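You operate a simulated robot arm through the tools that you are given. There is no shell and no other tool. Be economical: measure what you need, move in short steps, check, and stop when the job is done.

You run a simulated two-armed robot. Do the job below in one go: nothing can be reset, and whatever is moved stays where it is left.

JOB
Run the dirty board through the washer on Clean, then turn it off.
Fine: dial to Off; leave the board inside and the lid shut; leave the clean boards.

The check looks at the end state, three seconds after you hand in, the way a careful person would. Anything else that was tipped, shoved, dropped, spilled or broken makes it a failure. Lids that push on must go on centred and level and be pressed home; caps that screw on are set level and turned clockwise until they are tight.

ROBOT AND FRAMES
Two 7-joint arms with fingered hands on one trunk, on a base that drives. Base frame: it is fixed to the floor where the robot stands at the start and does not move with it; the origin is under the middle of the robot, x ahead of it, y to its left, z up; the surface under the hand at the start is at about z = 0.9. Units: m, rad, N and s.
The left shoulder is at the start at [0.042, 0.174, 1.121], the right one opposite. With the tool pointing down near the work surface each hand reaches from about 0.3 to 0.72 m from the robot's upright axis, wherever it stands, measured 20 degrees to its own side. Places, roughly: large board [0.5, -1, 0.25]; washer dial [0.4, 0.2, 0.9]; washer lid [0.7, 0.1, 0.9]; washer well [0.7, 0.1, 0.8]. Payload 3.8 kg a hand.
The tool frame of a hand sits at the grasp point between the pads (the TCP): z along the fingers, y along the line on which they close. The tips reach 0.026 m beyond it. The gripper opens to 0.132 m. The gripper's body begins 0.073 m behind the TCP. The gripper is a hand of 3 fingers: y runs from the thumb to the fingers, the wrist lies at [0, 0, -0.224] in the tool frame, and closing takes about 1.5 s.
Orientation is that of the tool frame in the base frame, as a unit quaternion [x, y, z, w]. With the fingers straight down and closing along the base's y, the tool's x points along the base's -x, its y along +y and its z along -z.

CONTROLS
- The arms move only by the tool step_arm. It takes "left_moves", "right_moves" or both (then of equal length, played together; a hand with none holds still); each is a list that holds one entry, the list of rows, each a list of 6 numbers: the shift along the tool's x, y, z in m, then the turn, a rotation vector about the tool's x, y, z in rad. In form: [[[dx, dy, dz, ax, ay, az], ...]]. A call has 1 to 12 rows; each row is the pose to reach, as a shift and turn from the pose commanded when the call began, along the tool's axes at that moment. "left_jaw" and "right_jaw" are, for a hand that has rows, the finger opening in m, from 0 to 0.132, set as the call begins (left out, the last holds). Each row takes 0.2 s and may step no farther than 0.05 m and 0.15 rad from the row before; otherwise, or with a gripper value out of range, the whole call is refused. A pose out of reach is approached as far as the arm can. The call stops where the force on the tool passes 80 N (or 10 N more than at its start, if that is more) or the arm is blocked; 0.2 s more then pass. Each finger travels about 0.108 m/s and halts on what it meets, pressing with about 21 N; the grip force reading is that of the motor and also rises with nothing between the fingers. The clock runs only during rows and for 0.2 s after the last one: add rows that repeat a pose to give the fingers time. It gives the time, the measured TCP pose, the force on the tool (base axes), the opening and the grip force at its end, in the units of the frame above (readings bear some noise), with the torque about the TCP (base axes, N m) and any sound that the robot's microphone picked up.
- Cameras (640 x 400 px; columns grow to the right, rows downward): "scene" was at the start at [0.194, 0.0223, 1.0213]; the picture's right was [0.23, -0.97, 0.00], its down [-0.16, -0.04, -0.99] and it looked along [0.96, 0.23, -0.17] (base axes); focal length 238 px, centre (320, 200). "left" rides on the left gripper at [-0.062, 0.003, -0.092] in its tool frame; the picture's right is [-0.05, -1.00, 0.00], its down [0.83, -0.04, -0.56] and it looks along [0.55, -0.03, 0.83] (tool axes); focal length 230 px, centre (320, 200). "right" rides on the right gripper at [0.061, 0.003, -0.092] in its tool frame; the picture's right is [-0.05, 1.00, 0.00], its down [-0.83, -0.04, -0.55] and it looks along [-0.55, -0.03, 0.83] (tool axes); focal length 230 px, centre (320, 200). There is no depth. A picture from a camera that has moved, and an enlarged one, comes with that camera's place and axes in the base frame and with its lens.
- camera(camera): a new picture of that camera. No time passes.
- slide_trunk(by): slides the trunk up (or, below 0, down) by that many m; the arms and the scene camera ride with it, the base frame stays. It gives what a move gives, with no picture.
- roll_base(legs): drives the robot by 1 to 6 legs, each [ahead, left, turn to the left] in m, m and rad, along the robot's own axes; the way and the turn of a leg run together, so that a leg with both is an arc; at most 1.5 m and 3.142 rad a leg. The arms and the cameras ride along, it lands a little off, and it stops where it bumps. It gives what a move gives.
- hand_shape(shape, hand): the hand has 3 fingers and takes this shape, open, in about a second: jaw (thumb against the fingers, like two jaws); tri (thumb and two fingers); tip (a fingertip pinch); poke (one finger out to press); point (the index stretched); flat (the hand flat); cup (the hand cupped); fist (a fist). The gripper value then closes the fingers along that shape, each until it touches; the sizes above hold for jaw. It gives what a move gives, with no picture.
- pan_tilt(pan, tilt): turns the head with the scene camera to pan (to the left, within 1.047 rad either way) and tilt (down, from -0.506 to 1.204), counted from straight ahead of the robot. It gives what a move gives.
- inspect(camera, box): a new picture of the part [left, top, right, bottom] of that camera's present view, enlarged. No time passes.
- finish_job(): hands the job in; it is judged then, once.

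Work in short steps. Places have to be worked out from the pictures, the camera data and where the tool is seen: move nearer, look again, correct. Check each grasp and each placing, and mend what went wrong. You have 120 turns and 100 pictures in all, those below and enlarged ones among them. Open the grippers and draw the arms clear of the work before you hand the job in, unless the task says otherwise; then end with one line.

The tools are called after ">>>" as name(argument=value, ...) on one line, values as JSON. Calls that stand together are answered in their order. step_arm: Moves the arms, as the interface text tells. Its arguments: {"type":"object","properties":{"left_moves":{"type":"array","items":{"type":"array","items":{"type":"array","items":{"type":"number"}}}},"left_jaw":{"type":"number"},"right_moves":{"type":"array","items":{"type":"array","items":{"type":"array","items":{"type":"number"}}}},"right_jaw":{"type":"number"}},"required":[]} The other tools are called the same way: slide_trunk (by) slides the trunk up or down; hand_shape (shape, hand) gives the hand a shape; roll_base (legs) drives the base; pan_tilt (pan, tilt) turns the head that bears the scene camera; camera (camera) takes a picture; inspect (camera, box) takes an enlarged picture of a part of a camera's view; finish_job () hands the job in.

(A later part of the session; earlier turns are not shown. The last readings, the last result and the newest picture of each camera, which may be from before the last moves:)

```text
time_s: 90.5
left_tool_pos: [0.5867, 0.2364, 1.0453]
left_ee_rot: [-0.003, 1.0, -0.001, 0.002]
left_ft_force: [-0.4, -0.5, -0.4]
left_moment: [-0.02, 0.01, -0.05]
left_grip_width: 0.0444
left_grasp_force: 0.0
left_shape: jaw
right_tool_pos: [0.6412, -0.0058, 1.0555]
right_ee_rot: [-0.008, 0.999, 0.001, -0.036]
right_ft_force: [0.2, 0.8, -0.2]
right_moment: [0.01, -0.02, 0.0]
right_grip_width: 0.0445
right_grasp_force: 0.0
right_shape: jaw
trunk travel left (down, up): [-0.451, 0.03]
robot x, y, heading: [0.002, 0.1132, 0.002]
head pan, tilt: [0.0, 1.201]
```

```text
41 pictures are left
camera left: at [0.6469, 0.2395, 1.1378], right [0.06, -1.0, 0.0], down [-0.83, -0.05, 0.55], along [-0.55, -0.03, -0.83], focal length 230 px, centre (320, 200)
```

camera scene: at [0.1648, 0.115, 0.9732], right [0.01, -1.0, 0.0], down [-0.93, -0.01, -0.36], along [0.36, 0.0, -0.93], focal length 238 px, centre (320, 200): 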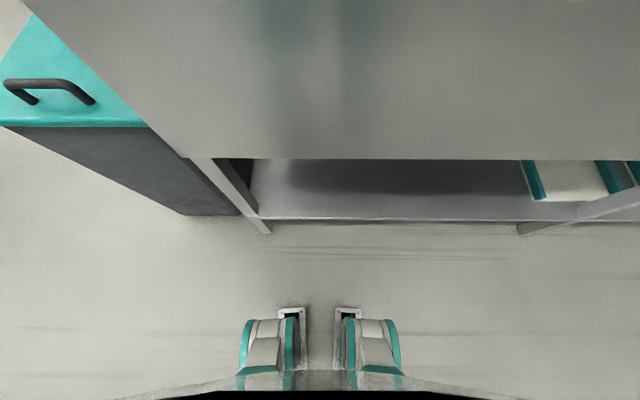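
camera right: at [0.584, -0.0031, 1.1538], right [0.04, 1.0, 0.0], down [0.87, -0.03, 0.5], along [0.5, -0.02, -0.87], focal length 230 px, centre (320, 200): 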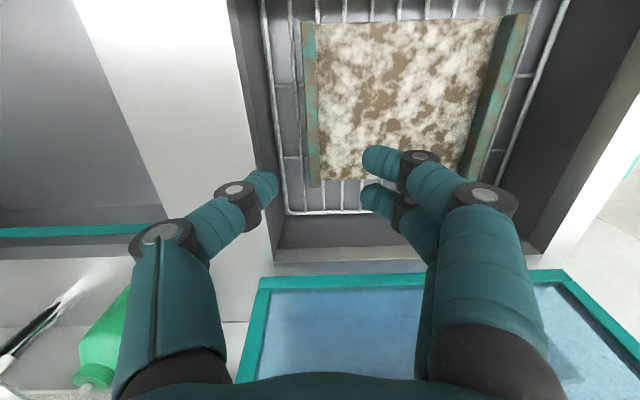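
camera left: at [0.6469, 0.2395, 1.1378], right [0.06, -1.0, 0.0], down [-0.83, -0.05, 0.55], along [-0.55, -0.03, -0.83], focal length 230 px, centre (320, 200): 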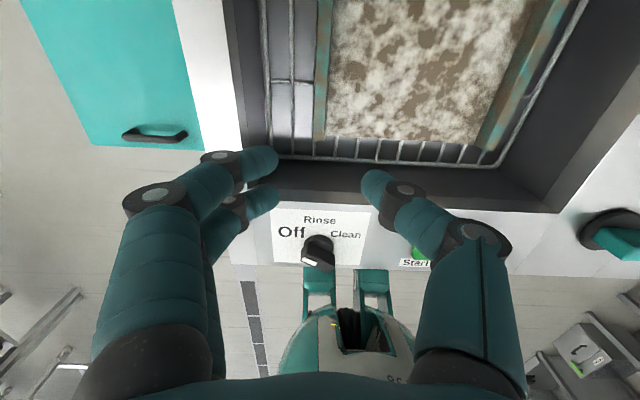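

There is about 0.2 m of free space ahead of the base. Plan: raise the trunk, turn the left hand to hook over the lid's top edge, and keep the right hand in front as a buffer. First I reposition the hands.

>>> slide_trunk(by=0.03)

>>> step_arm(left_moves=[[[0.02, 0, 0, 0, 0, 0.15], [0.04, 0, -0.01, 0, 0, 0.3], [0.06, 0, -0.02, 0, 0, 0.45], [0.08, -0.01, -0.03, 0, 0, 0.6], [0.087, -0.02, -0.04, 0, 0, 0.75], [0.087, -0.036, -0.05, 0, 0, 0.9], [0.087, -0.036, -0.06, 0, 0, 1.05], [0.087, -0.036, -0.07, 0, 0, 1.2], [0.087, -0.036, -0.08, 0, 0, 1.35], [0.087, -0.036, -0.09, 0, 0, 1.5], [0.087, -0.036, -0.1, 0, 0, 1.57]]], right_moves=[[[0.02, 0, 0, 0, 0, 0], [0.04, -0.01, 0, 0, 0, 0], [0.07, -0.03, 0, 0, 0, 0], [0.1, -0.05, 0, 0, 0, 0], [0.12, -0.08, 0, 0, 0, 0], [0.12, -0.1, 0, 0, 0, 0], [0.12, -0.1, 0, 0, 0, 0], [0.12, -0.1, 0, 0, 0, 0], [0.12, -0.1, 0, 0, 0, 0], [0.12, -0.1, 0, 0, 0, 0], [0.12, -0.1, 0, 0, 0, 0]]], left_jaw=0.1, right_jaw=0.0)

>>> pan_tilt(pan=0.0, tilt=0.1)

>>> camera(camera="scene")

```text
time_s: 91.3
left_tool_pos: [0.5852, 0.2356, 1.0758]
left_ee_rot: [-0.003, 1.0, 0.0, 0.001]
left_ft_force: [0.2, 0.7, -0.7]
left_moment: [0.02, 0.04, 0.01]
left_grip_width: 0.0446
left_grasp_force: 0.0
left_shape: jaw
right_tool_pos: [0.6258, -0.006, 1.1608]
right_ee_rot: [-0.007, 1.0, 0.003, 0.026]
right_ft_force: [-0.2, 0.4, -0.5]
right_moment: [0.02, 0.03, -0.01]
right_grip_width: 0.0445
right_grasp_force: 0.1
right_shape: jaw
trunk travel left (down, up): [-0.481, 0.0]
robot x, y, heading: [0.0025, 0.1107, 0.005]
head pan, tilt: [0.0, 1.201]
```

```text
time_s: 93.7
left_tool_pos: [0.4979, 0.1987, 1.1755]
left_ee_rot: [0.706, 0.708, 0.002, 0.003]
left_ft_force: [0.3, 0.2, 0.2]
left_moment: [-0.04, 0.02, 0.01]
left_grip_width: 0.0997
left_grasp_force: 0.0
left_shape: jaw
right_tool_pos: [0.6223, -0.1018, 1.1953]
right_ee_rot: [-0.008, 1.0, 0.003, 0.027]
right_ft_force: [0.3, 0.2, -0.7]
right_moment: [-0.05, -0.02, 0.04]
right_grip_width: 0.0
right_grasp_force: 21.3
right_shape: jaw
right hand out of reach, approached as far as the arm can: row 1, 2, 3, 4, 5, 6, 7, 8, 9, 10, 11
trunk travel left (down, up): [-0.481, 0.0]
robot x, y, heading: [0.0023, 0.1101, 0.004]
head pan, tilt: [0.0, 1.201]
```

```text
time_s: 95.0
left_tool_pos: [0.4982, 0.1973, 1.1758]
left_ee_rot: [0.705, 0.709, 0.001, 0.003]
left_ft_force: [-0.9, -0.8, -0.2]
left_moment: [0.03, 0.0, 0.02]
left_grip_width: 0.0994
left_grasp_force: 0.1
left_shape: jaw
right_tool_pos: [0.6238, -0.1033, 1.1953]
right_ee_rot: [-0.007, 1.0, 0.003, 0.028]
right_ft_force: [-0.5, 0.0, 0.4]
right_moment: [0.02, -0.02, -0.02]
right_grip_width: 0.0
right_grasp_force: 20.3
right_shape: jaw
trunk travel left (down, up): [-0.481, 0.0]
robot x, y, heading: [-0.0012, 0.1154, 0.006]
head pan, tilt: [0.0, 0.099]
```

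```text
40 pictures are left
camera scene: at [0.2028, 0.1153, 1.1062], right [0.01, -1.0, 0.0], down [-0.1, 0.0, -0.99], along [0.99, 0.01, -0.1], focal length 238 px, centre (320, 200)
```

scene: 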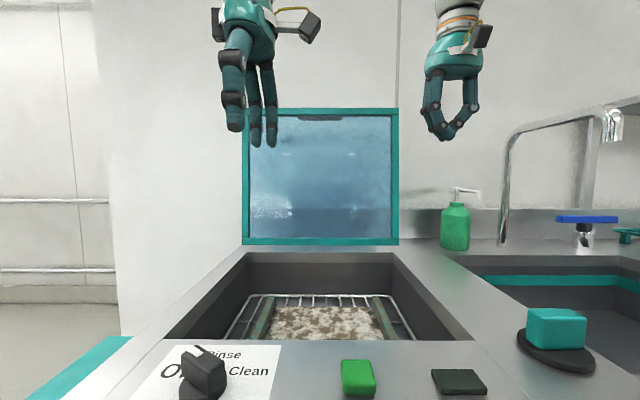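

The lid's top edge is at about x 0.84, z 1.28, slightly past vertical, and the board is flat on the rack. I pitch the left hand 45° forward and bring the right hand back and down.

>>> step_arm(left_moves=[[[0, 0, 0, -0.14, 0, 0], [0, 0, 0, -0.28, 0, 0], [0, 0, 0, -0.42, 0, 0], [0, 0, -0.02, -0.56, 0, 0], [0, 0, -0.04, -0.7, 0, 0], [0, 0, -0.06, -0.785, 0, 0]]], right_moves=[[[0.03, 0, 0.03, 0, 0, 0], [0.06, 0, 0.06, 0, 0, 0], [0.09, 0, 0.09, 0, 0, 0], [0.11, 0, 0.12, 0, 0, 0], [0.12, 0, 0.15, 0, 0, 0], [0.12, 0, 0.17, 0, 0, 0]]])

```text
time_s: 96.4
left_tool_pos: [0.4979, 0.1989, 1.2376]
left_ee_rot: [0.65, 0.655, 0.272, 0.272]
left_ft_force: [0.6, -0.9, -0.5]
left_moment: [-0.01, 0.0, 0.02]
left_grip_width: 0.0999
left_grasp_force: 0.0
left_shape: jaw
right_tool_pos: [0.6587, -0.1019, 1.0274]
right_ee_rot: [-0.008, 1.0, 0.003, 0.027]
right_ft_force: [-0.7, 0.0, 0.2]
right_moment: [0.0, -0.02, 0.01]
right_grip_width: 0.0001
right_grasp_force: 21.3
right_shape: jaw
right hand out of reach, approached as far as the arm can: row 1, 2, 3, 4, 5, 6
trunk travel left (down, up): [-0.481, 0.0]
robot x, y, heading: [-0.002, 0.1133, 0.005]
head pan, tilt: [0.0, 0.099]
```

The right arm still tracks an unreachable command at its reach limit. I pull it back further along tool x in steps.

>>> step_arm(right_moves=[[[0.045, 0, 0, 0, 0, 0], [0.09, 0, 0, 0, 0, 0], [0.135, 0, 0, 0, 0, 0], [0.16, 0, 0, 0, 0, 0]]])

```text
time_s: 97.4
left_tool_pos: [0.4971, 0.1992, 1.2372]
left_ee_rot: [0.65, 0.655, 0.272, 0.272]
left_ft_force: [-0.4, -0.7, -0.2]
left_moment: [0.02, 0.02, -0.02]
left_grip_width: 0.0997
left_grasp_force: 0.0
left_shape: jaw
right_tool_pos: [0.6596, -0.1006, 1.0281]
right_ee_rot: [-0.008, 1.0, 0.003, 0.028]
right_ft_force: [0.4, 0.2, -0.5]
right_moment: [0.0, 0.0, -0.01]
right_grip_width: 0.0
right_grasp_force: 20.8
right_shape: jaw
right hand out of reach, approached as far as the arm can: row 1, 2, 3, 4
trunk travel left (down, up): [-0.481, 0.0]
robot x, y, heading: [0.0006, 0.1139, 0.005]
head pan, tilt: [0.0, 0.099]
```

The arm seems stuck straight. I try a pitch turn of the hand combined with moving back to break out of it.

>>> step_arm(right_moves=[[[0.01, -0.02, 0, 0, -0.14, 0], [0.02, -0.04, 0, 0, -0.28, 0], [0.03, -0.06, 0, 0, -0.42, 0], [0.04, -0.08, 0, 0, -0.56, 0], [0.05, -0.09, 0, 0, -0.7, 0]]])

>>> camera(camera="scene")

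```text
time_s: 98.6
left_tool_pos: [0.4988, 0.1988, 1.2364]
left_ee_rot: [0.651, 0.655, 0.273, 0.271]
left_ft_force: [0.9, 0.7, -0.2]
left_moment: [0.04, 0.0, 0.0]
left_grip_width: 0.0999
left_grasp_force: 0.1
left_shape: jaw
right_tool_pos: [0.7928, -0.227, 1.0198]
right_ee_rot: [-0.006, 0.929, 0.005, 0.37]
right_ft_force: [0.4, 0.7, -0.1]
right_moment: [0.0, -0.01, -0.02]
right_grip_width: 0.0
right_grasp_force: 20.8
right_shape: jaw
right hand out of reach, approached as far as the arm can: row 1, 2, 3, 4, 5
trunk travel left (down, up): [-0.481, 0.0]
robot x, y, heading: [0.0011, 0.1094, 0.008]
head pan, tilt: [0.0, 0.099]
```

```text
39 pictures are left
camera scene: at [0.2031, 0.1149, 1.1061], right [0.01, -1.0, 0.0], down [-0.1, 0.0, -0.99], along [0.99, 0.01, -0.1], focal length 238 px, centre (320, 200)
```

scene: 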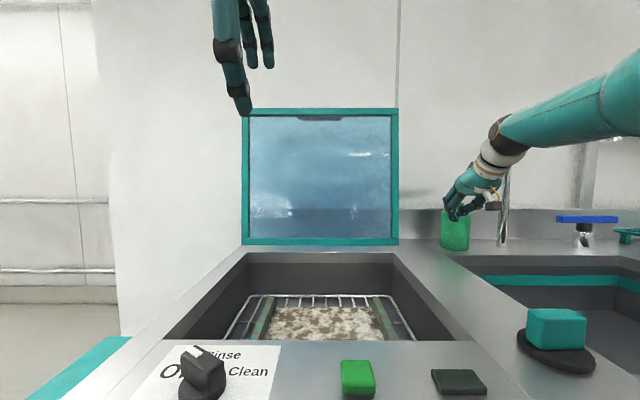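

The right hand has drifted close to the soap bottle without contact. I command it well back and slightly up, away from the bottle.

>>> step_arm(right_moves=[[[0.015, 0, -0.028, 0, 0, 0], [0.03, 0, -0.055, 0, 0, 0], [0.045, 0, -0.083, 0, 0, 0], [0.06, 0, -0.111, 0, 0, 0], [0.075, 0, -0.138, 0, 0, 0], [0.09, 0, -0.166, 0, 0, 0], [0.105, 0, -0.194, 0, 0, 0], [0.12, 0, -0.222, 0, 0, 0], [0.135, 0, -0.25, 0, 0, 0], [0.151, 0, -0.277, 0, 0, 0]]])

>>> camera(camera="scene")

```text
time_s: 100.8
left_tool_pos: [0.4961, 0.1996, 1.2393]
left_ee_rot: [0.65, 0.654, 0.273, 0.274]
left_ft_force: [0.1, 1.2, -0.1]
left_moment: [0.0, 0.02, -0.02]
left_grip_width: 0.0999
left_grasp_force: 0.0
left_shape: jaw
right_tool_pos: [0.7554, -0.304, 1.1822]
right_ee_rot: [-0.007, 0.93, 0.007, 0.368]
right_ft_force: [0.8, -0.4, 0.4]
right_moment: [0.0, -0.03, -0.04]
right_grip_width: 0.0002
right_grasp_force: 21.3
right_shape: jaw
right hand out of reach, approached as far as the arm can: row 1, 2, 3, 4, 5, 6, 7, 8, 9, 10
trunk travel left (down, up): [-0.481, 0.0]
robot x, y, heading: [0.0035, 0.113, 0.008]
head pan, tilt: [0.0, 0.099]
```

```text
38 pictures are left
camera scene: at [0.2015, 0.115, 1.1069], right [0.01, -1.0, 0.0], down [-0.1, 0.0, -1.0], along [1.0, 0.01, -0.1], focal length 238 px, centre (320, 200)
```

scene: 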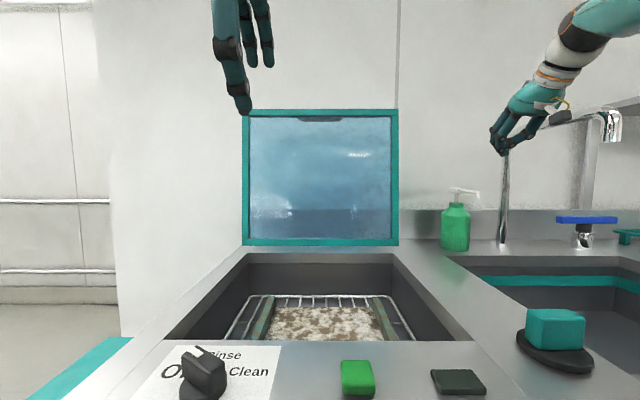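

The bottle is untouched and the hand is now above it. I keep retreating: further back and to the left, in base terms.

>>> step_arm(right_moves=[[[0.033, 0, -0.03, 0, 0, 0], [0.066, 0, -0.06, 0, 0, 0], [0.1, 0.0, -0.09, 0, 0, 0], [0.133, 0.0, -0.12, 0, 0, 0], [0.166, 0.0, -0.15, 0, 0, 0], [0.2, 0.0, -0.18, 0, 0, 0]]])

>>> camera(camera="scene")

```text
time_s: 102.2
left_tool_pos: [0.498, 0.2021, 1.2376]
left_ee_rot: [0.65, 0.655, 0.272, 0.273]
left_ft_force: [-0.2, 0.7, 0.3]
left_moment: [-0.01, 0.02, -0.01]
left_grip_width: 0.0997
left_grasp_force: 0.1
left_shape: jaw
right_tool_pos: [0.6738, -0.4172, 1.2704]
right_ee_rot: [-0.009, 0.929, 0.008, 0.369]
right_ft_force: [3.6, 14.6, 6.0]
right_moment: [0.56, -0.17, 0.06]
right_grip_width: 0.0001
right_grasp_force: 21.0
right_shape: jaw
right hand out of reach, approached as far as the arm can: row 1, 2, 3, 4, 5, 6
trunk travel left (down, up): [-0.481, 0.0]
robot x, y, heading: [0.002, 0.1132, 0.008]
head pan, tilt: [0.0, 0.099]
```

```text
37 pictures are left
camera scene: at [0.2026, 0.1178, 1.1065], right [0.01, -1.0, 0.0], down [-0.1, 0.0, -1.0], along [1.0, 0.01, -0.1], focal length 238 px, centre (320, 200)
```

scene: 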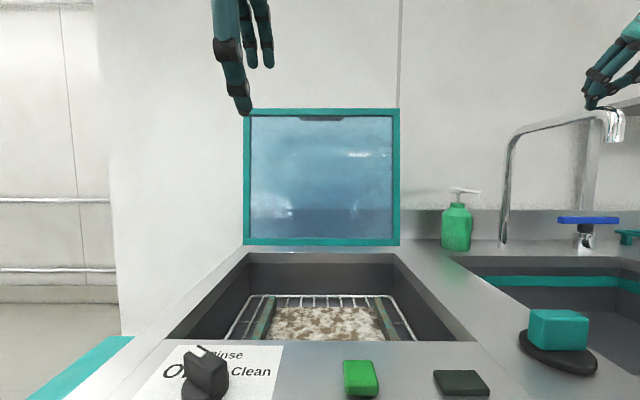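

The hand is brushing the faucet (15 N sideways). I move it left, away from the faucet, which should also bend the elbow.

>>> step_arm(right_moves=[[[-0.01, 0.03, -0.01, 0, 0, 0], [-0.02, 0.07, -0.02, 0, 0, 0], [-0.02, 0.11, -0.02, 0, 0, 0], [-0.02, 0.15, -0.02, 0, 0, 0], [-0.02, 0.19, -0.02, 0, 0, 0], [-0.02, 0.23, -0.02, 0, 0, 0]]])

>>> camera(camera="scene")

```text
time_s: 103.6
left_tool_pos: [0.4962, 0.1991, 1.2373]
left_ee_rot: [0.651, 0.655, 0.272, 0.271]
left_ft_force: [0.4, 0.9, -0.1]
left_moment: [-0.03, 0.01, 0.03]
left_grip_width: 0.0995
left_grasp_force: 0.0
left_shape: jaw
right_tool_pos: [0.7285, -0.208, 1.3216]
right_ee_rot: [-0.006, 0.929, 0.006, 0.369]
right_ft_force: [-0.1, -0.3, 0.2]
right_moment: [-0.01, -0.03, 0.03]
right_grip_width: 0.0
right_grasp_force: 20.9
right_shape: jaw
right hand out of reach, approached as far as the arm can: row 1, 2, 3, 4, 5, 6
trunk travel left (down, up): [-0.481, 0.0]
robot x, y, heading: [0.0018, 0.113, 0.006]
head pan, tilt: [0.0, 0.099]
```

```text
36 pictures are left
camera scene: at [0.2029, 0.1157, 1.1062], right [0.01, -1.0, 0.0], down [-0.1, 0.0, -0.99], along [0.99, 0.01, -0.1], focal length 238 px, centre (320, 200)
```

scene: 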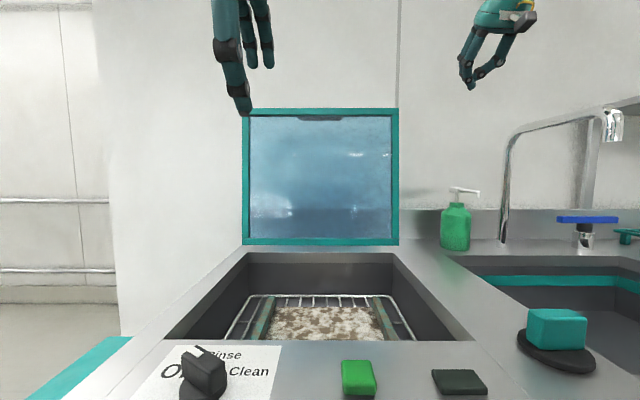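

Faucet and bottle are undisturbed. I test a large retreat, back, slightly left and down, to get the arm off full extension.

>>> step_arm(right_moves=[[[0.04, 0.01, -0.0233, 0, 0, 0], [0.079, 0.02, -0.0466, 0, 0, 0], [0.119, 0.03, -0.07, 0, 0, 0], [0.159, 0.04, -0.093, 0, 0, 0], [0.198, 0.05, -0.1165, 0, 0, 0]]])

```text
time_s: 104.8
left_tool_pos: [0.4964, 0.1994, 1.2357]
left_ee_rot: [0.651, 0.654, 0.272, 0.272]
left_ft_force: [-0.3, 0.0, -0.5]
left_moment: [-0.01, -0.02, 0.02]
left_grip_width: 0.0998
left_grasp_force: 0.1
left_shape: jaw
right_tool_pos: [0.7042, -0.1997, 1.3645]
right_ee_rot: [-0.006, 0.93, 0.005, 0.368]
right_ft_force: [-0.3, 0.0, -0.9]
right_moment: [0.04, 0.03, 0.0]
right_grip_width: 0.0
right_grasp_force: 21.5
right_shape: jaw
right hand out of reach, approached as far as the arm can: row 1, 2, 3, 4, 5
trunk travel left (down, up): [-0.481, 0.0]
robot x, y, heading: [0.0007, 0.1151, 0.006]
head pan, tilt: [0.0, 0.099]
```

Readings fit a command lying far beyond reach (about 0.94 m from the shoulder), so I keep bringing it back in.

>>> step_arm(right_moves=[[[0.044, 0.016, -0.004, 0, 0, 0], [0.088, 0.032, -0.009, 0, 0, 0], [0.132, 0.048, -0.013, 0, 0, 0], [0.176, 0.064, -0.018, 0, 0, 0], [0.22, 0.08, -0.022, 0, 0, 0], [0.264, 0.096, -0.026, 0, 0, 0], [0.308, 0.112, -0.031, 0, 0, 0], [0.352, 0.128, -0.035, 0, 0, 0], [0.396, 0.144, -0.04, 0, 0, 0]]])

>>> camera(camera="scene")

```text
time_s: 106.8
left_tool_pos: [0.4981, 0.2001, 1.2371]
left_ee_rot: [0.65, 0.655, 0.272, 0.271]
left_ft_force: [-0.4, -0.6, -0.8]
left_moment: [0.01, 0.01, 0.0]
left_grip_width: 0.0996
left_grasp_force: 0.1
left_shape: jaw
right_tool_pos: [0.7414, -0.0801, 1.3066]
right_ee_rot: [-0.005, 0.93, 0.004, 0.368]
right_ft_force: [0.4, 0.2, 0.4]
right_moment: [0.0, 0.0, 0.03]
right_grip_width: 0.0
right_grasp_force: 21.1
right_shape: jaw
right hand out of reach, approached as far as the arm can: row 1, 2, 3, 4, 5, 6, 7, 8, 9
trunk travel left (down, up): [-0.481, 0.0]
robot x, y, heading: [0.0035, 0.1128, 0.01]
head pan, tilt: [0.0, 0.099]
```

```text
35 pictures are left
camera scene: at [0.203, 0.1155, 1.1062], right [0.01, -1.0, 0.0], down [-0.1, 0.0, -0.99], along [0.99, 0.01, -0.1], focal length 238 px, centre (320, 200)
```

scene: 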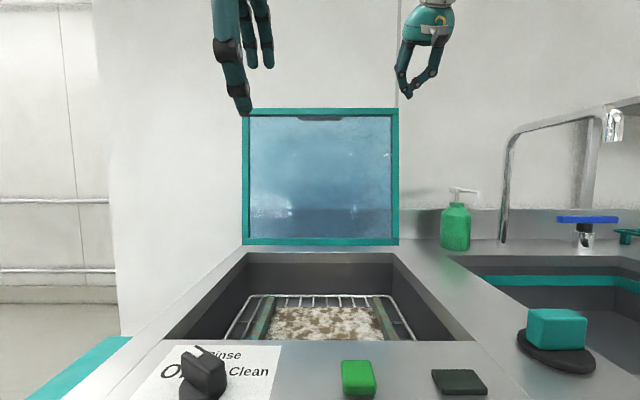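

The arm tracks direction but stays straight. I try turning the hand (pitch back to pointing down) to break the singular pose.

>>> step_arm(right_moves=[[[0, 0, 0, 0, 0.14, 0], [0, 0, 0, 0, 0.28, 0], [0, 0, 0, 0, 0.42, 0], [0, 0, 0, 0, 0.56, 0], [0, 0, 0, 0, 0.7, 0], [0, 0, 0, 0, 0.6, 0.1], [0, 0, 0, 0, 0.5, 0.2], [0, 0, 0, 0.1, 0.4, 0.3], [0, 0, 0, 0.2, 0.3, 0.3]]])

```text
refused: row 8 steps farther than a row can; nothing moved
```

>>> step_arm(right_moves=[[[0, 0, 0, 0, 0.14, 0], [0, 0, 0, 0, 0.28, 0], [0, 0, 0, 0, 0.42, 0], [0, 0, 0, 0, 0.56, 0], [0, 0, 0, 0, 0.7, 0], [0, 0, 0, 0, 0.62, 0.1], [0, 0, 0, 0, 0.55, 0.2]]])

```text
time_s: 108.4
left_tool_pos: [0.4982, 0.1977, 1.2372]
left_ee_rot: [0.65, 0.655, 0.272, 0.271]
left_ft_force: [-0.4, -0.1, -0.1]
left_moment: [0.01, -0.03, 0.03]
left_grip_width: 0.0998
left_grasp_force: 0.0
left_shape: jaw
right_tool_pos: [0.6195, -0.0732, 1.2613]
right_ee_rot: [0.057, 0.995, 0.029, 0.08]
right_ft_force: [-0.4, 1.3, 0.0]
right_moment: [0.03, 0.02, -0.01]
right_grip_width: 0.0
right_grasp_force: 21.2
right_shape: jaw
right hand out of reach, approached as far as the arm can: row 1, 2, 3, 4, 5, 6, 7
trunk travel left (down, up): [-0.481, 0.0]
robot x, y, heading: [0.0009, 0.115, 0.008]
head pan, tilt: [0.0, 0.099]
```

Hypothesis: the elbow sits on the wrong side of straight. I drive the command outward first so it straightens fully, then up and back in, so the elbow can bend the normal way.

>>> step_arm(right_moves=[[[-0.05, 0, 0, 0, 0, 0], [-0.1, 0, 0, 0, 0, 0], [-0.15, 0, 0, 0, 0, 0], [-0.2, 0, 0, 0, 0, 0], [-0.25, 0, 0, 0, 0, 0], [-0.3, 0, 0, 0, 0, 0], [-0.35, 0, 0, 0, 0, 0], [-0.4, 0, 0, 0, 0, 0], [-0.45, 0, 0, 0, 0, 0]]])

>>> step_arm(right_moves=[[[0, 0, -0.045, 0, 0, 0], [0, 0, -0.09, 0, 0, 0], [0, 0, -0.135, 0, 0, 0], [0.03, 0, -0.17, 0, 0, 0], [0.07, 0, -0.2, 0, 0, 0], [0.11, 0, -0.22, 0, 0, 0], [0.15, 0, -0.24, 0, 0, 0], [0.19, 0, -0.26, 0, 0, 0], [0.23, 0, -0.28, 0, 0, 0], [0.27, 0, -0.3, 0, 0, 0], [0.31, 0, -0.32, 0, 0, 0], [0.35, 0, -0.33, 0, 0, 0]]])

```text
time_s: 110.4
left_tool_pos: [0.497, 0.1985, 1.2369]
left_ee_rot: [0.651, 0.655, 0.272, 0.271]
left_ft_force: [0.3, 0.0, -0.1]
left_moment: [-0.03, -0.01, -0.02]
left_grip_width: 0.0997
left_grasp_force: 0.2
left_shape: jaw
right_tool_pos: [0.6273, -0.0951, 1.2507]
right_ee_rot: [0.055, 0.995, 0.028, 0.081]
right_ft_force: [0.1, -0.7, -0.4]
right_moment: [-0.01, -0.03, 0.01]
right_grip_width: 0.0
right_grasp_force: 21.0
right_shape: jaw
right hand out of reach, approached as far as the arm can: row 1, 2, 3, 4, 5, 6, 7, 8, 9
trunk travel left (down, up): [-0.481, 0.0]
robot x, y, heading: [0.0002, 0.1135, 0.007]
head pan, tilt: [0.0, 0.099]
```

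```text
time_s: 113.0
left_tool_pos: [0.4977, 0.1986, 1.2371]
left_ee_rot: [0.651, 0.655, 0.273, 0.272]
left_ft_force: [0.0, 0.1, -0.2]
left_moment: [0.01, -0.01, -0.01]
left_grip_width: 0.0997
left_grasp_force: 0.1
left_shape: jaw
right_tool_pos: [0.3746, -0.0841, 1.4907]
right_ee_rot: [0.056, 0.995, 0.029, 0.082]
right_ft_force: [-0.1, -0.8, 0.5]
right_moment: [-0.03, -0.03, 0.0]
right_grip_width: 0.0001
right_grasp_force: 21.1
right_shape: jaw
right hand out of reach, approached as far as the arm can: row 1, 2, 3, 4, 5, 6, 9, 10, 11, 12
trunk travel left (down, up): [-0.481, 0.0]
robot x, y, heading: [0.0, 0.1133, 0.004]
head pan, tilt: [0.0, 0.099]
```

Rows 7–8 were reached, so the arm can follow again; the last rows went out above. Now I bring the command down.

>>> step_arm(right_moves=[[[0, 0, 0.03, 0, 0, 0], [0, 0, 0.06, 0, 0, 0], [0, 0, 0.09, 0, 0, 0], [0, 0, 0.12, 0, 0, 0], [0, 0, 0.15, 0, 0, 0], [0, 0, 0.18, 0, 0, 0]]])

```text
time_s: 114.4
left_tool_pos: [0.4994, 0.1988, 1.2371]
left_ee_rot: [0.651, 0.655, 0.272, 0.271]
left_ft_force: [0.2, -0.4, 0.4]
left_moment: [-0.03, -0.01, -0.01]
left_grip_width: 0.1
left_grasp_force: 0.0
left_shape: jaw
right_tool_pos: [0.408, -0.0751, 1.3111]
right_ee_rot: [0.057, 0.995, 0.028, 0.081]
right_ft_force: [0.8, -0.5, -0.3]
right_moment: [0.0, 0.02, -0.01]
right_grip_width: 0.0
right_grasp_force: 20.9
right_shape: jaw
trunk travel left (down, up): [-0.481, 0.0]
robot x, y, heading: [0.0013, 0.1152, 0.008]
head pan, tilt: [0.0, 0.099]
```

The right arm bends again. I bring it to a forward-pointing buffer pose at about [0.52, -0.08, 1.12].

>>> step_arm(right_moves=[[[-0.03, 0, 0.03, 0, 0, 0], [-0.06, 0, 0.06, 0, -0.12, 0], [-0.09, 0, 0.09, 0, -0.24, 0], [-0.11, 0, 0.12, 0, -0.36, 0], [-0.11, 0, 0.15, 0, -0.5, 0], [-0.11, 0, 0.18, 0, -0.64, 0], [-0.11, 0, 0.18, 0, -0.78, 0], [-0.11, 0, 0.18, 0, -0.92, 0], [-0.11, 0, 0.18, 0, -1.06, 0], [-0.11, 0, 0.18, 0, -1.2, 0], [-0.11, 0, 0.18, 0, -1.34, 0], [-0.11, 0, 0.18, 0, -1.4, 0]]])

>>> roll_base(legs=[[0.1, 0, 0]])

>>> camera(camera="scene")

```text
time_s: 117.0
left_tool_pos: [0.4979, 0.1991, 1.2381]
left_ee_rot: [0.651, 0.655, 0.272, 0.271]
left_ft_force: [-0.6, -0.4, 1.0]
left_moment: [0.02, 0.02, -0.02]
left_grip_width: 0.1
left_grasp_force: 0.0
left_shape: jaw
right_tool_pos: [0.5433, -0.0797, 1.1495]
right_ee_rot: [0.06, 0.708, -0.015, 0.703]
right_ft_force: [0.5, -0.2, -0.3]
right_moment: [-0.03, -0.03, -0.02]
right_grip_width: 0.0001
right_grasp_force: 21.0
right_shape: jaw
trunk travel left (down, up): [-0.481, 0.0]
robot x, y, heading: [0.0056, 0.1151, 0.011]
head pan, tilt: [0.0, 0.099]
```

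```text
time_s: 118.2
left_tool_pos: [0.597, 0.1997, 1.238]
left_ee_rot: [0.649, 0.656, 0.272, 0.272]
left_ft_force: [0.6, -0.9, -0.7]
left_moment: [-0.01, 0.01, 0.02]
left_grip_width: 0.0999
left_grasp_force: 0.1
left_shape: jaw
right_tool_pos: [0.6452, -0.0792, 1.1518]
right_ee_rot: [0.061, 0.709, -0.015, 0.703]
right_ft_force: [0.5, 0.2, 0.4]
right_moment: [-0.03, -0.02, 0.01]
right_grip_width: 0.0001
right_grasp_force: 20.6
right_shape: jaw
trunk travel left (down, up): [-0.481, 0.0]
robot x, y, heading: [0.1038, 0.1161, 0.009]
head pan, tilt: [0.0, 0.099]
```

```text
34 pictures are left
camera scene: at [0.3027, 0.1161, 1.1064], right [0.01, -1.0, 0.0], down [-0.1, 0.0, -1.0], along [0.99, 0.01, -0.1], focal length 238 px, centre (320, 200)
```

scene: 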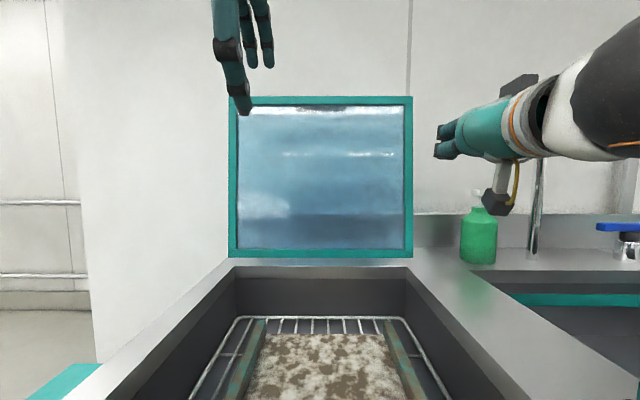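

The lid's top edge is at about [0.844, 1.281]. I drive 5 cm closer, bring the left hand above and before the edge, and shift the right hand in front of the lid as a stop.

>>> roll_base(legs=[[0.05, 0, 0]])

>>> step_arm(left_moves=[[[0, 0.04, 0, 0, 0, 0], [0, 0.08, 0, 0, 0, 0], [0, 0.12, 0.01, 0, 0, 0], [0, 0.16, 0.025, 0, 0, 0], [0, 0.185, 0.04, 0, 0, 0]]], right_moves=[[[0, 0.02, 0, 0, 0, 0], [0, 0.04, 0, 0, 0, 0], [0, 0.05, 0, 0, 0, 0], [0, 0.05, 0, 0, 0, 0], [0, 0.05, 0, 0, 0, 0]]], left_jaw=0.12)

>>> pan_tilt(pan=0.0, tilt=-0.2)

>>> camera(camera="scene")

>>> camera(camera="left")

```text
time_s: 119.1
left_tool_pos: [0.6468, 0.1985, 1.2387]
left_ee_rot: [0.65, 0.655, 0.272, 0.272]
left_ft_force: [0.7, 0.6, -0.1]
left_moment: [0.02, 0.01, 0.01]
left_grip_width: 0.0998
left_grasp_force: 0.0
left_shape: jaw
right_tool_pos: [0.6947, -0.0783, 1.1511]
right_ee_rot: [0.061, 0.708, -0.014, 0.703]
right_ft_force: [0.2, 0.3, 0.3]
right_moment: [-0.01, 0.0, 0.01]
right_grip_width: 0.0002
right_grasp_force: 21.1
right_shape: jaw
trunk travel left (down, up): [-0.481, 0.0]
robot x, y, heading: [0.1508, 0.1171, 0.006]
head pan, tilt: [0.0, 0.099]
```

```text
time_s: 120.3
left_tool_pos: [0.805, 0.2025, 1.3411]
left_ee_rot: [0.651, 0.654, 0.273, 0.272]
left_ft_force: [-0.5, 0.1, 0.3]
left_moment: [-0.01, 0.03, 0.02]
left_grip_width: 0.12
left_grasp_force: 0.1
left_shape: jaw
right_tool_pos: [0.6999, -0.0301, 1.1527]
right_ee_rot: [0.061, 0.709, -0.013, 0.703]
right_ft_force: [0.5, 0.5, 0.4]
right_moment: [-0.01, 0.02, -0.02]
right_grip_width: 0.0
right_grasp_force: 20.9
right_shape: jaw
trunk travel left (down, up): [-0.481, 0.0]
robot x, y, heading: [0.1519, 0.1142, 0.009]
head pan, tilt: [0.0, 0.099]
```

```text
time_s: 121.1
left_tool_pos: [0.8051, 0.2026, 1.3415]
left_ee_rot: [0.65, 0.654, 0.273, 0.273]
left_ft_force: [-0.1, -0.4, 0.6]
left_moment: [0.01, -0.02, 0.02]
left_grip_width: 0.1197
left_grasp_force: 0.1
left_shape: jaw
right_tool_pos: [0.7009, -0.0298, 1.1529]
right_ee_rot: [0.06, 0.709, -0.013, 0.703]
right_ft_force: [-0.8, 0.0, -0.6]
right_moment: [-0.04, 0.0, -0.02]
right_grip_width: 0.0002
right_grasp_force: 21.4
right_shape: jaw
trunk travel left (down, up): [-0.481, 0.0]
robot x, y, heading: [0.1507, 0.1157, 0.006]
head pan, tilt: [0.0, -0.201]
```

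```text
33 pictures are left
camera scene: at [0.3439, 0.1164, 1.1327], right [0.01, -1.0, 0.0], down [0.2, 0.0, -0.98], along [0.98, 0.01, 0.2], focal length 238 px, centre (320, 200)
```

scene: 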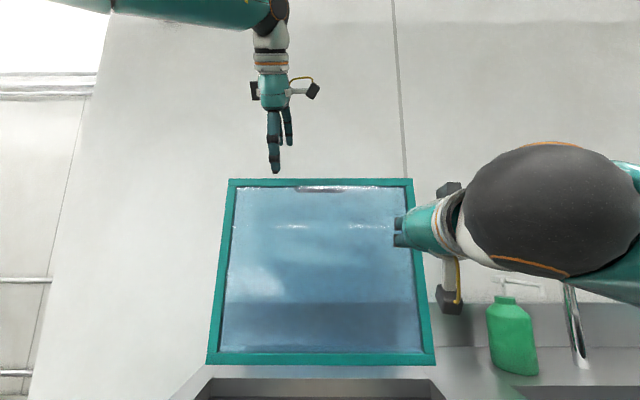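

```text
32 pictures are left
camera left: at [0.7413, 0.14, 1.4084], right [-0.7, -0.06, -0.71], down [-0.43, 0.83, 0.36], along [0.57, 0.56, -0.61], focal length 230 px, centre (320, 200)
```

left: 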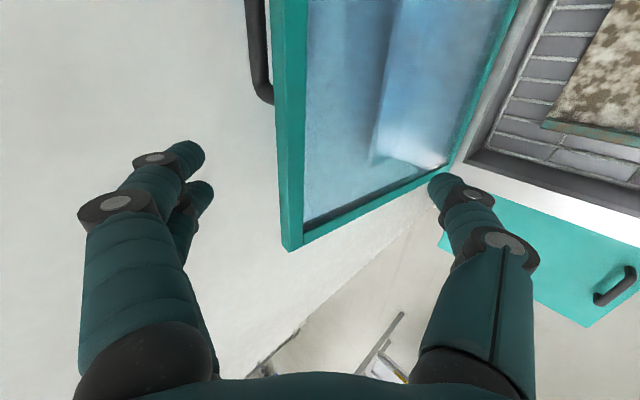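

The top edge lies between thumb and fingers, a bit toward the finger side. I shift 1.2 cm that way and advance over the edge.

>>> step_arm(left_moves=[[[0, 0.012, 0.02, 0, 0, 0], [0, 0.012, 0.04, 0, 0, 0], [0, 0.012, 0.06, 0, 0, 0], [0, 0.012, 0.075, 0, 0, 0]]])

>>> camera(camera="left")

```text
time_s: 122.1
left_tool_pos: [0.8681, 0.1992, 1.2975]
left_ee_rot: [0.651, 0.654, 0.272, 0.272]
left_ft_force: [0.1, 0.6, 0.6]
left_moment: [0.0, 0.05, -0.06]
left_grip_width: 0.12
left_grasp_force: 0.1
left_shape: jaw
right_tool_pos: [0.6996, -0.0287, 1.1518]
right_ee_rot: [0.061, 0.709, -0.014, 0.703]
right_ft_force: [0.1, -0.5, 0.8]
right_moment: [0.01, -0.01, 0.03]
right_grip_width: 0.0
right_grasp_force: 20.9
right_shape: jaw
trunk travel left (down, up): [-0.481, 0.0]
robot x, y, heading: [0.153, 0.114, 0.006]
head pan, tilt: [0.0, -0.201]
```

```text
31 pictures are left
camera left: at [0.8048, 0.1381, 1.3631], right [-0.7, -0.06, -0.71], down [-0.43, 0.83, 0.36], along [0.57, 0.56, -0.61], focal length 230 px, centre (320, 200)
```

left: 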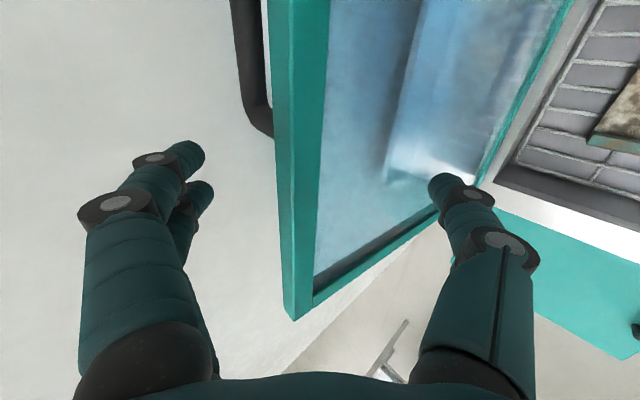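

The edge is well inside the opening. I close the left hand on it.

>>> step_arm(left_moves=[[[0, 0, 0.005, 0, 0, 0], [0, 0, 0.005, 0, 0, 0], [0, 0, 0.005, 0, 0, 0], [0, 0, 0.005, 0, 0, 0], [0, 0, 0.005, 0, 0, 0]]], left_jaw=0.0)

>>> camera(camera="left")

```text
time_s: 123.3
left_tool_pos: [0.8681, 0.2016, 1.2962]
left_ee_rot: [0.65, 0.654, 0.274, 0.273]
left_ft_force: [-4.5, 0.4, 4.9]
left_moment: [-0.03, -0.08, 0.02]
left_grip_width: 0.0131
left_grasp_force: 21.4
left_shape: jaw
right_tool_pos: [0.6977, -0.0296, 1.154]
right_ee_rot: [0.061, 0.708, -0.014, 0.703]
right_ft_force: [0.1, 0.9, -0.2]
right_moment: [0.02, 0.01, 0.0]
right_grip_width: 0.0002
right_grasp_force: 21.0
right_shape: jaw
trunk travel left (down, up): [-0.481, 0.0]
robot x, y, heading: [0.1523, 0.1144, 0.008]
head pan, tilt: [0.0, -0.201]
```

```text
30 pictures are left
camera left: at [0.8058, 0.1389, 1.3621], right [-0.7, -0.06, -0.71], down [-0.43, 0.83, 0.36], along [0.57, 0.56, -0.6], focal length 230 px, centre (320, 200)
```

left: 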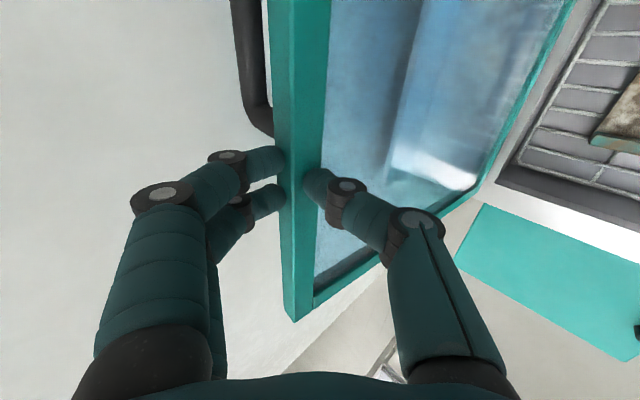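

A solid grip on the lid frame. I pull it forward along its arc, turning the hand with it, until it nearly rests on the right hand.

>>> step_arm(left_moves=[[[0, -0.0209, -0.0258, -0.087, 0, 0], [0, -0.0445, -0.0502, -0.174, 0, 0], [0, -0.0707, -0.0721, -0.262, 0, 0], [0, -0.098, -0.0916, -0.349, 0, 0], [0, -0.127, -0.109, -0.436, 0, 0]]])

>>> camera(camera="scene")

```text
time_s: 124.5
left_tool_pos: [0.7039, 0.2014, 1.2828]
left_ee_rot: [0.575, 0.58, 0.408, 0.407]
left_ft_force: [0.7, 0.0, -0.1]
left_moment: [0.01, 0.02, 0.0]
left_grip_width: 0.006
left_grasp_force: 21.4
left_shape: jaw
right_tool_pos: [0.7, -0.0294, 1.153]
right_ee_rot: [0.062, 0.709, -0.015, 0.703]
right_ft_force: [0.2, -0.7, -1.0]
right_moment: [0.02, 0.05, 0.01]
right_grip_width: 0.0003
right_grasp_force: 20.7
right_shape: jaw
trunk travel left (down, up): [-0.481, 0.0]
robot x, y, heading: [0.1545, 0.1145, 0.002]
head pan, tilt: [0.0, -0.201]
```

```text
29 pictures are left
camera scene: at [0.3442, 0.1164, 1.1327], right [0.01, -1.0, 0.0], down [0.2, 0.0, -0.98], along [0.98, 0.01, 0.2], focal length 238 px, centre (320, 200)
```

scene: 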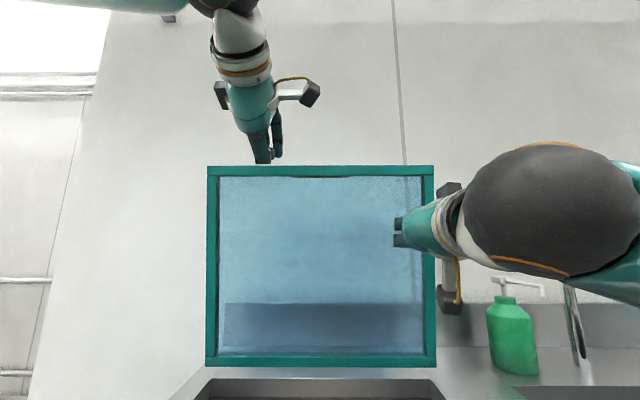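

The grip slipped off the corner, but the lid now leans forward by about 10° and stands by hinge friction. I'll reopen, restore the 45° pitch and take a deeper grip.

>>> step_arm(left_moves=[[[0, 0.02, -0.01, 0.0, 0, 0], [0, 0.035, -0.025, 0.12, 0, 0], [0, 0.05, -0.036, 0.24, 0, 0], [0, 0.054, -0.036, 0.36, 0, 0], [0, 0.054, -0.036, 0.436, 0, 0]]], left_jaw=0.12)

>>> camera(camera="left")

>>> camera(camera="scene")

```text
time_s: 125.7
left_tool_pos: [0.6891, 0.201, 1.3428]
left_ee_rot: [0.651, 0.655, 0.272, 0.271]
left_ft_force: [-0.2, 0.6, -0.1]
left_moment: [0.0, 0.0, 0.06]
left_grip_width: 0.1197
left_grasp_force: 0.2
left_shape: jaw
right_tool_pos: [0.6995, -0.0289, 1.1532]
right_ee_rot: [0.061, 0.709, -0.016, 0.703]
right_ft_force: [-0.1, 0.4, 0.5]
right_moment: [-0.02, 0.03, -0.03]
right_grip_width: 0.0001
right_grasp_force: 20.8
right_shape: jaw
trunk travel left (down, up): [-0.481, 0.0]
robot x, y, heading: [0.1526, 0.1133, 0.008]
head pan, tilt: [0.0, -0.201]
```

```text
28 pictures are left
camera left: at [0.6259, 0.1381, 1.409], right [-0.7, -0.06, -0.71], down [-0.43, 0.83, 0.36], along [0.57, 0.56, -0.61], focal length 230 px, centre (320, 200)
```

left: 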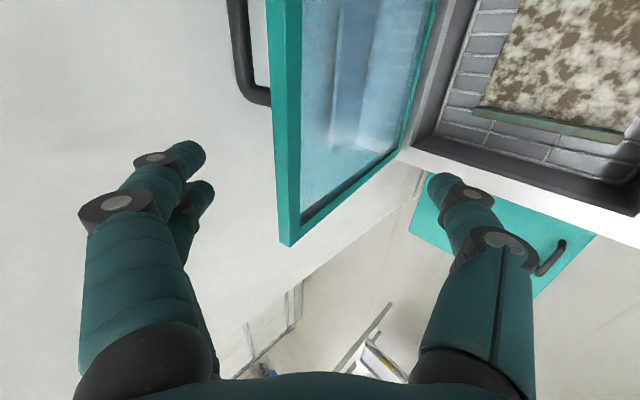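

```text
27 pictures are left
camera scene: at [0.3439, 0.1162, 1.1327], right [0.01, -1.0, 0.0], down [0.2, 0.0, -0.98], along [0.98, 0.01, 0.2], focal length 238 px, centre (320, 200)
```

scene: 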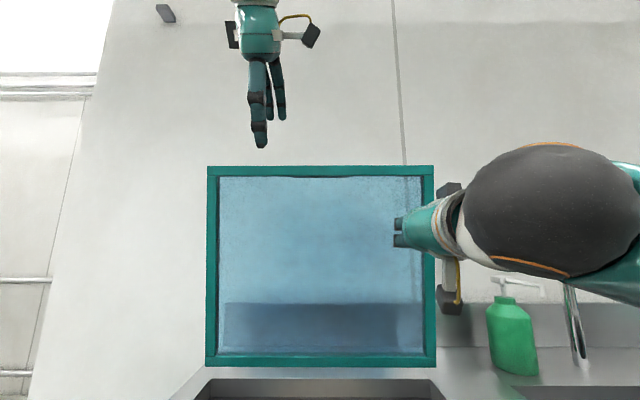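

The lid holds still. I lower the right-hand stop to suit about 50°, and slide the left hand over the edge with a loose hook grip.

>>> step_arm(right_moves=[[[0.02, 0, -0.015, 0, 0, 0], [0.04, 0, -0.03, 0, 0, 0], [0.06, 0, -0.045, 0, 0, 0], [0.075, 0, -0.052, 0, 0, 0]]], left_moves=[[[0, 0.007, 0.03, 0, 0, 0], [0, 0.007, 0.06, 0, 0, 0], [0, 0.007, 0.085, 0, 0, 0], [0, 0.007, 0.105, 0, 0, 0]]])

>>> step_arm(left_moves=[[[0, 0, 0.005, 0, 0, 0], [0, 0, 0.005, 0, 0, 0], [0, 0, 0.005, 0, 0, 0], [0, 0, 0.005, 0, 0, 0]]], left_jaw=0.045)

>>> camera(camera="left")

```text
time_s: 126.7
left_tool_pos: [0.7692, 0.2015, 1.2722]
left_ee_rot: [0.651, 0.655, 0.272, 0.271]
left_ft_force: [0.4, -0.2, 0.4]
left_moment: [0.05, 0.04, -0.02]
left_grip_width: 0.1199
left_grasp_force: 0.1
left_shape: jaw
right_tool_pos: [0.6471, -0.0189, 1.0798]
right_ee_rot: [0.061, 0.709, -0.013, 0.703]
right_ft_force: [0.5, 0.2, 0.3]
right_moment: [0.0, 0.02, 0.02]
right_grip_width: 0.0
right_grasp_force: 21.0
right_shape: jaw
trunk travel left (down, up): [-0.481, 0.0]
robot x, y, heading: [0.1528, 0.1117, 0.009]
head pan, tilt: [0.0, -0.201]
```

```text
time_s: 127.7
left_tool_pos: [0.7713, 0.2033, 1.27]
left_ee_rot: [0.649, 0.655, 0.273, 0.272]
left_ft_force: [1.6, 7.9, 4.0]
left_moment: [-0.19, -0.12, 0.31]
left_grip_width: 0.0482
left_grasp_force: 0.0
left_shape: jaw
right_tool_pos: [0.6474, -0.0171, 1.0801]
right_ee_rot: [0.06, 0.709, -0.014, 0.703]
right_ft_force: [-0.4, -0.8, -0.4]
right_moment: [0.01, -0.02, 0.03]
right_grip_width: 0.0
right_grasp_force: 21.0
right_shape: jaw
trunk travel left (down, up): [-0.481, 0.0]
robot x, y, heading: [0.1509, 0.1152, 0.005]
head pan, tilt: [0.0, -0.201]
```

```text
26 pictures are left
camera left: at [0.7087, 0.1412, 1.3362], right [-0.7, -0.06, -0.71], down [-0.43, 0.83, 0.36], along [0.57, 0.56, -0.61], focal length 230 px, centre (320, 200)
```

left: 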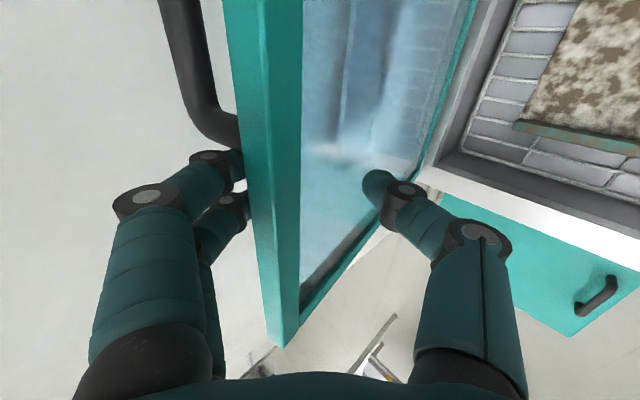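

Fingers are behind the lid and the thumb in front. I pull it forward along the arc toward the right-hand stop.

>>> step_arm(left_moves=[[[0, -0.0258, -0.0187, -0.04, 0, 0], [0, -0.053, -0.0346, -0.08, 0, 0], [0, -0.0817, -0.0484, -0.12, 0, 0], [0, -0.1114, -0.0597, -0.16, 0, 0], [0, -0.1417, -0.0682, -0.2, 0, 0], [0, -0.1667, -0.0729, -0.24, 0, 0]]])

>>> camera(camera="scene")

>>> camera(camera="left")

```text
time_s: 129.1
left_tool_pos: [0.6049, 0.2036, 1.1999]
left_ee_rot: [0.613, 0.619, 0.348, 0.346]
left_ft_force: [4.7, 14.0, -5.0]
left_moment: [-0.14, 0.25, 0.5]
left_grip_width: 0.0442
left_grasp_force: 0.1
left_shape: jaw
right_tool_pos: [0.6488, -0.0161, 1.0795]
right_ee_rot: [0.06, 0.709, -0.015, 0.702]
right_ft_force: [0.2, 0.1, 0.2]
right_moment: [-0.01, 0.02, -0.02]
right_grip_width: 0.0
right_grasp_force: 21.3
right_shape: jaw
trunk travel left (down, up): [-0.481, 0.0]
robot x, y, heading: [0.15, 0.1167, 0.009]
head pan, tilt: [0.0, -0.201]
```

```text
25 pictures are left
camera scene: at [0.3448, 0.1185, 1.1324], right [0.01, -1.0, 0.0], down [0.2, 0.0, -0.98], along [0.98, 0.01, 0.2], focal length 238 px, centre (320, 200)
```

scene: 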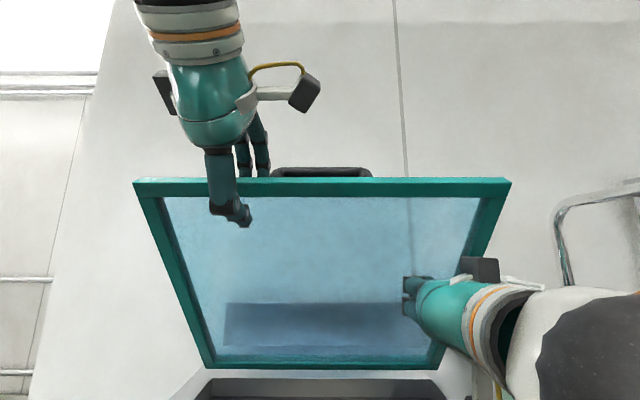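

```text
24 pictures are left
camera left: at [0.5276, 0.1405, 1.2504], right [-0.52, -0.06, -0.85], down [-0.5, 0.83, 0.25], along [0.69, 0.56, -0.46], focal length 230 px, centre (320, 200)
```

left: 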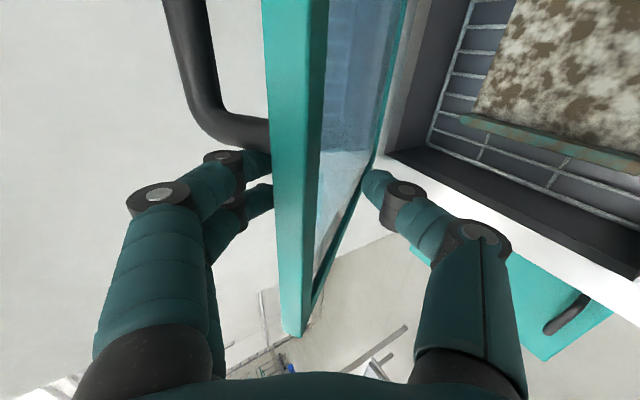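

That works: the lid is at about 50° and the stop is just under it. I release with the left hand, back out, and turn it to point down to take the handle.

>>> step_arm(left_moves=[[[0, 0, 0, 0, 0, 0], [0, 0, 0, 0, 0, 0], [0, 0, 0, 0, 0, 0], [0, 0.0, -0.04, 0, 0, 0], [0, 0.01, -0.08, 0, 0, 0], [0, 0.04, -0.11, 0, 0, 0]]], left_jaw=0.11)

>>> step_arm(left_moves=[[[0, 0.03, 0, 0.14, 0, 0], [0, 0.05, 0, 0.28, 0, 0], [0, 0.07, 0, 0.42, 0, 0], [0, 0.07, 0, 0.56, 0, 0], [0, 0.07, 0, 0.7, 0, 0], [0, 0.07, 0, 0.84, 0, 0], [0, 0.07, 0, 0.98, 0, 0], [0, 0.07, 0, 1.025, 0, 0]]], left_jaw=0.08)

>>> camera(camera="left")

>>> camera(camera="scene")

```text
time_s: 130.5
left_tool_pos: [0.528, 0.1979, 1.295]
left_ee_rot: [0.614, 0.617, 0.349, 0.347]
left_ft_force: [0.0, 0.3, -0.5]
left_moment: [0.0, 0.01, 0.0]
left_grip_width: 0.1096
left_grasp_force: 0.1
left_shape: jaw
right_tool_pos: [0.6462, -0.0182, 1.0803]
right_ee_rot: [0.061, 0.708, -0.014, 0.703]
right_ft_force: [0.4, 0.6, 0.4]
right_moment: [0.0, -0.05, 0.0]
right_grip_width: 0.0
right_grasp_force: 21.4
right_shape: jaw
trunk travel left (down, up): [-0.481, 0.0]
robot x, y, heading: [0.1525, 0.1187, 0.005]
head pan, tilt: [0.0, -0.201]
```

```text
time_s: 132.3
left_tool_pos: [0.5658, 0.1996, 1.3538]
left_ee_rot: [0.705, 0.709, 0.0, 0.002]
left_ft_force: [-0.4, -0.2, 0.3]
left_moment: [0.01, -0.01, 0.02]
left_grip_width: 0.0804
left_grasp_force: 0.0
left_shape: jaw
right_tool_pos: [0.6472, -0.0186, 1.081]
right_ee_rot: [0.061, 0.709, -0.015, 0.703]
right_ft_force: [0.5, 0.7, -0.6]
right_moment: [0.0, 0.03, -0.01]
right_grip_width: 0.0
right_grasp_force: 21.1
right_shape: jaw
trunk travel left (down, up): [-0.481, 0.0]
robot x, y, heading: [0.1512, 0.1183, 0.006]
head pan, tilt: [0.0, -0.201]
```

```text
23 pictures are left
camera left: at [0.5679, 0.1378, 1.4456], right [-1.0, -0.06, 0.0], down [-0.05, 0.83, 0.55], along [-0.03, 0.55, -0.83], focal length 230 px, centre (320, 200)
```

left: 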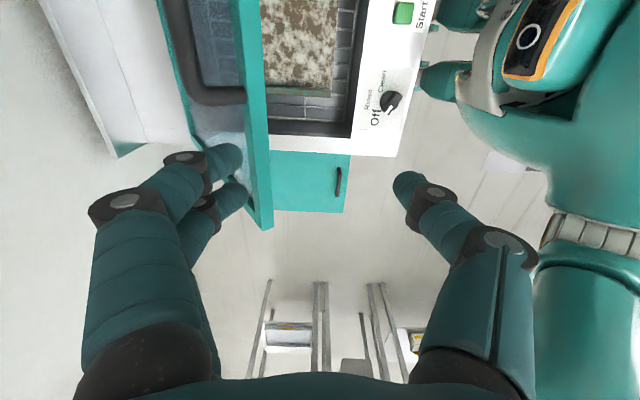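

```text
22 pictures are left
camera scene: at [0.3438, 0.1163, 1.1327], right [0.01, -1.0, 0.0], down [0.2, 0.0, -0.98], along [0.98, 0.01, 0.2], focal length 238 px, centre (320, 200)
```

scene: 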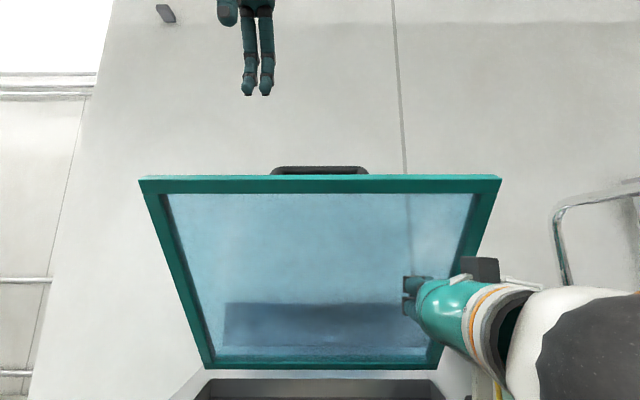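

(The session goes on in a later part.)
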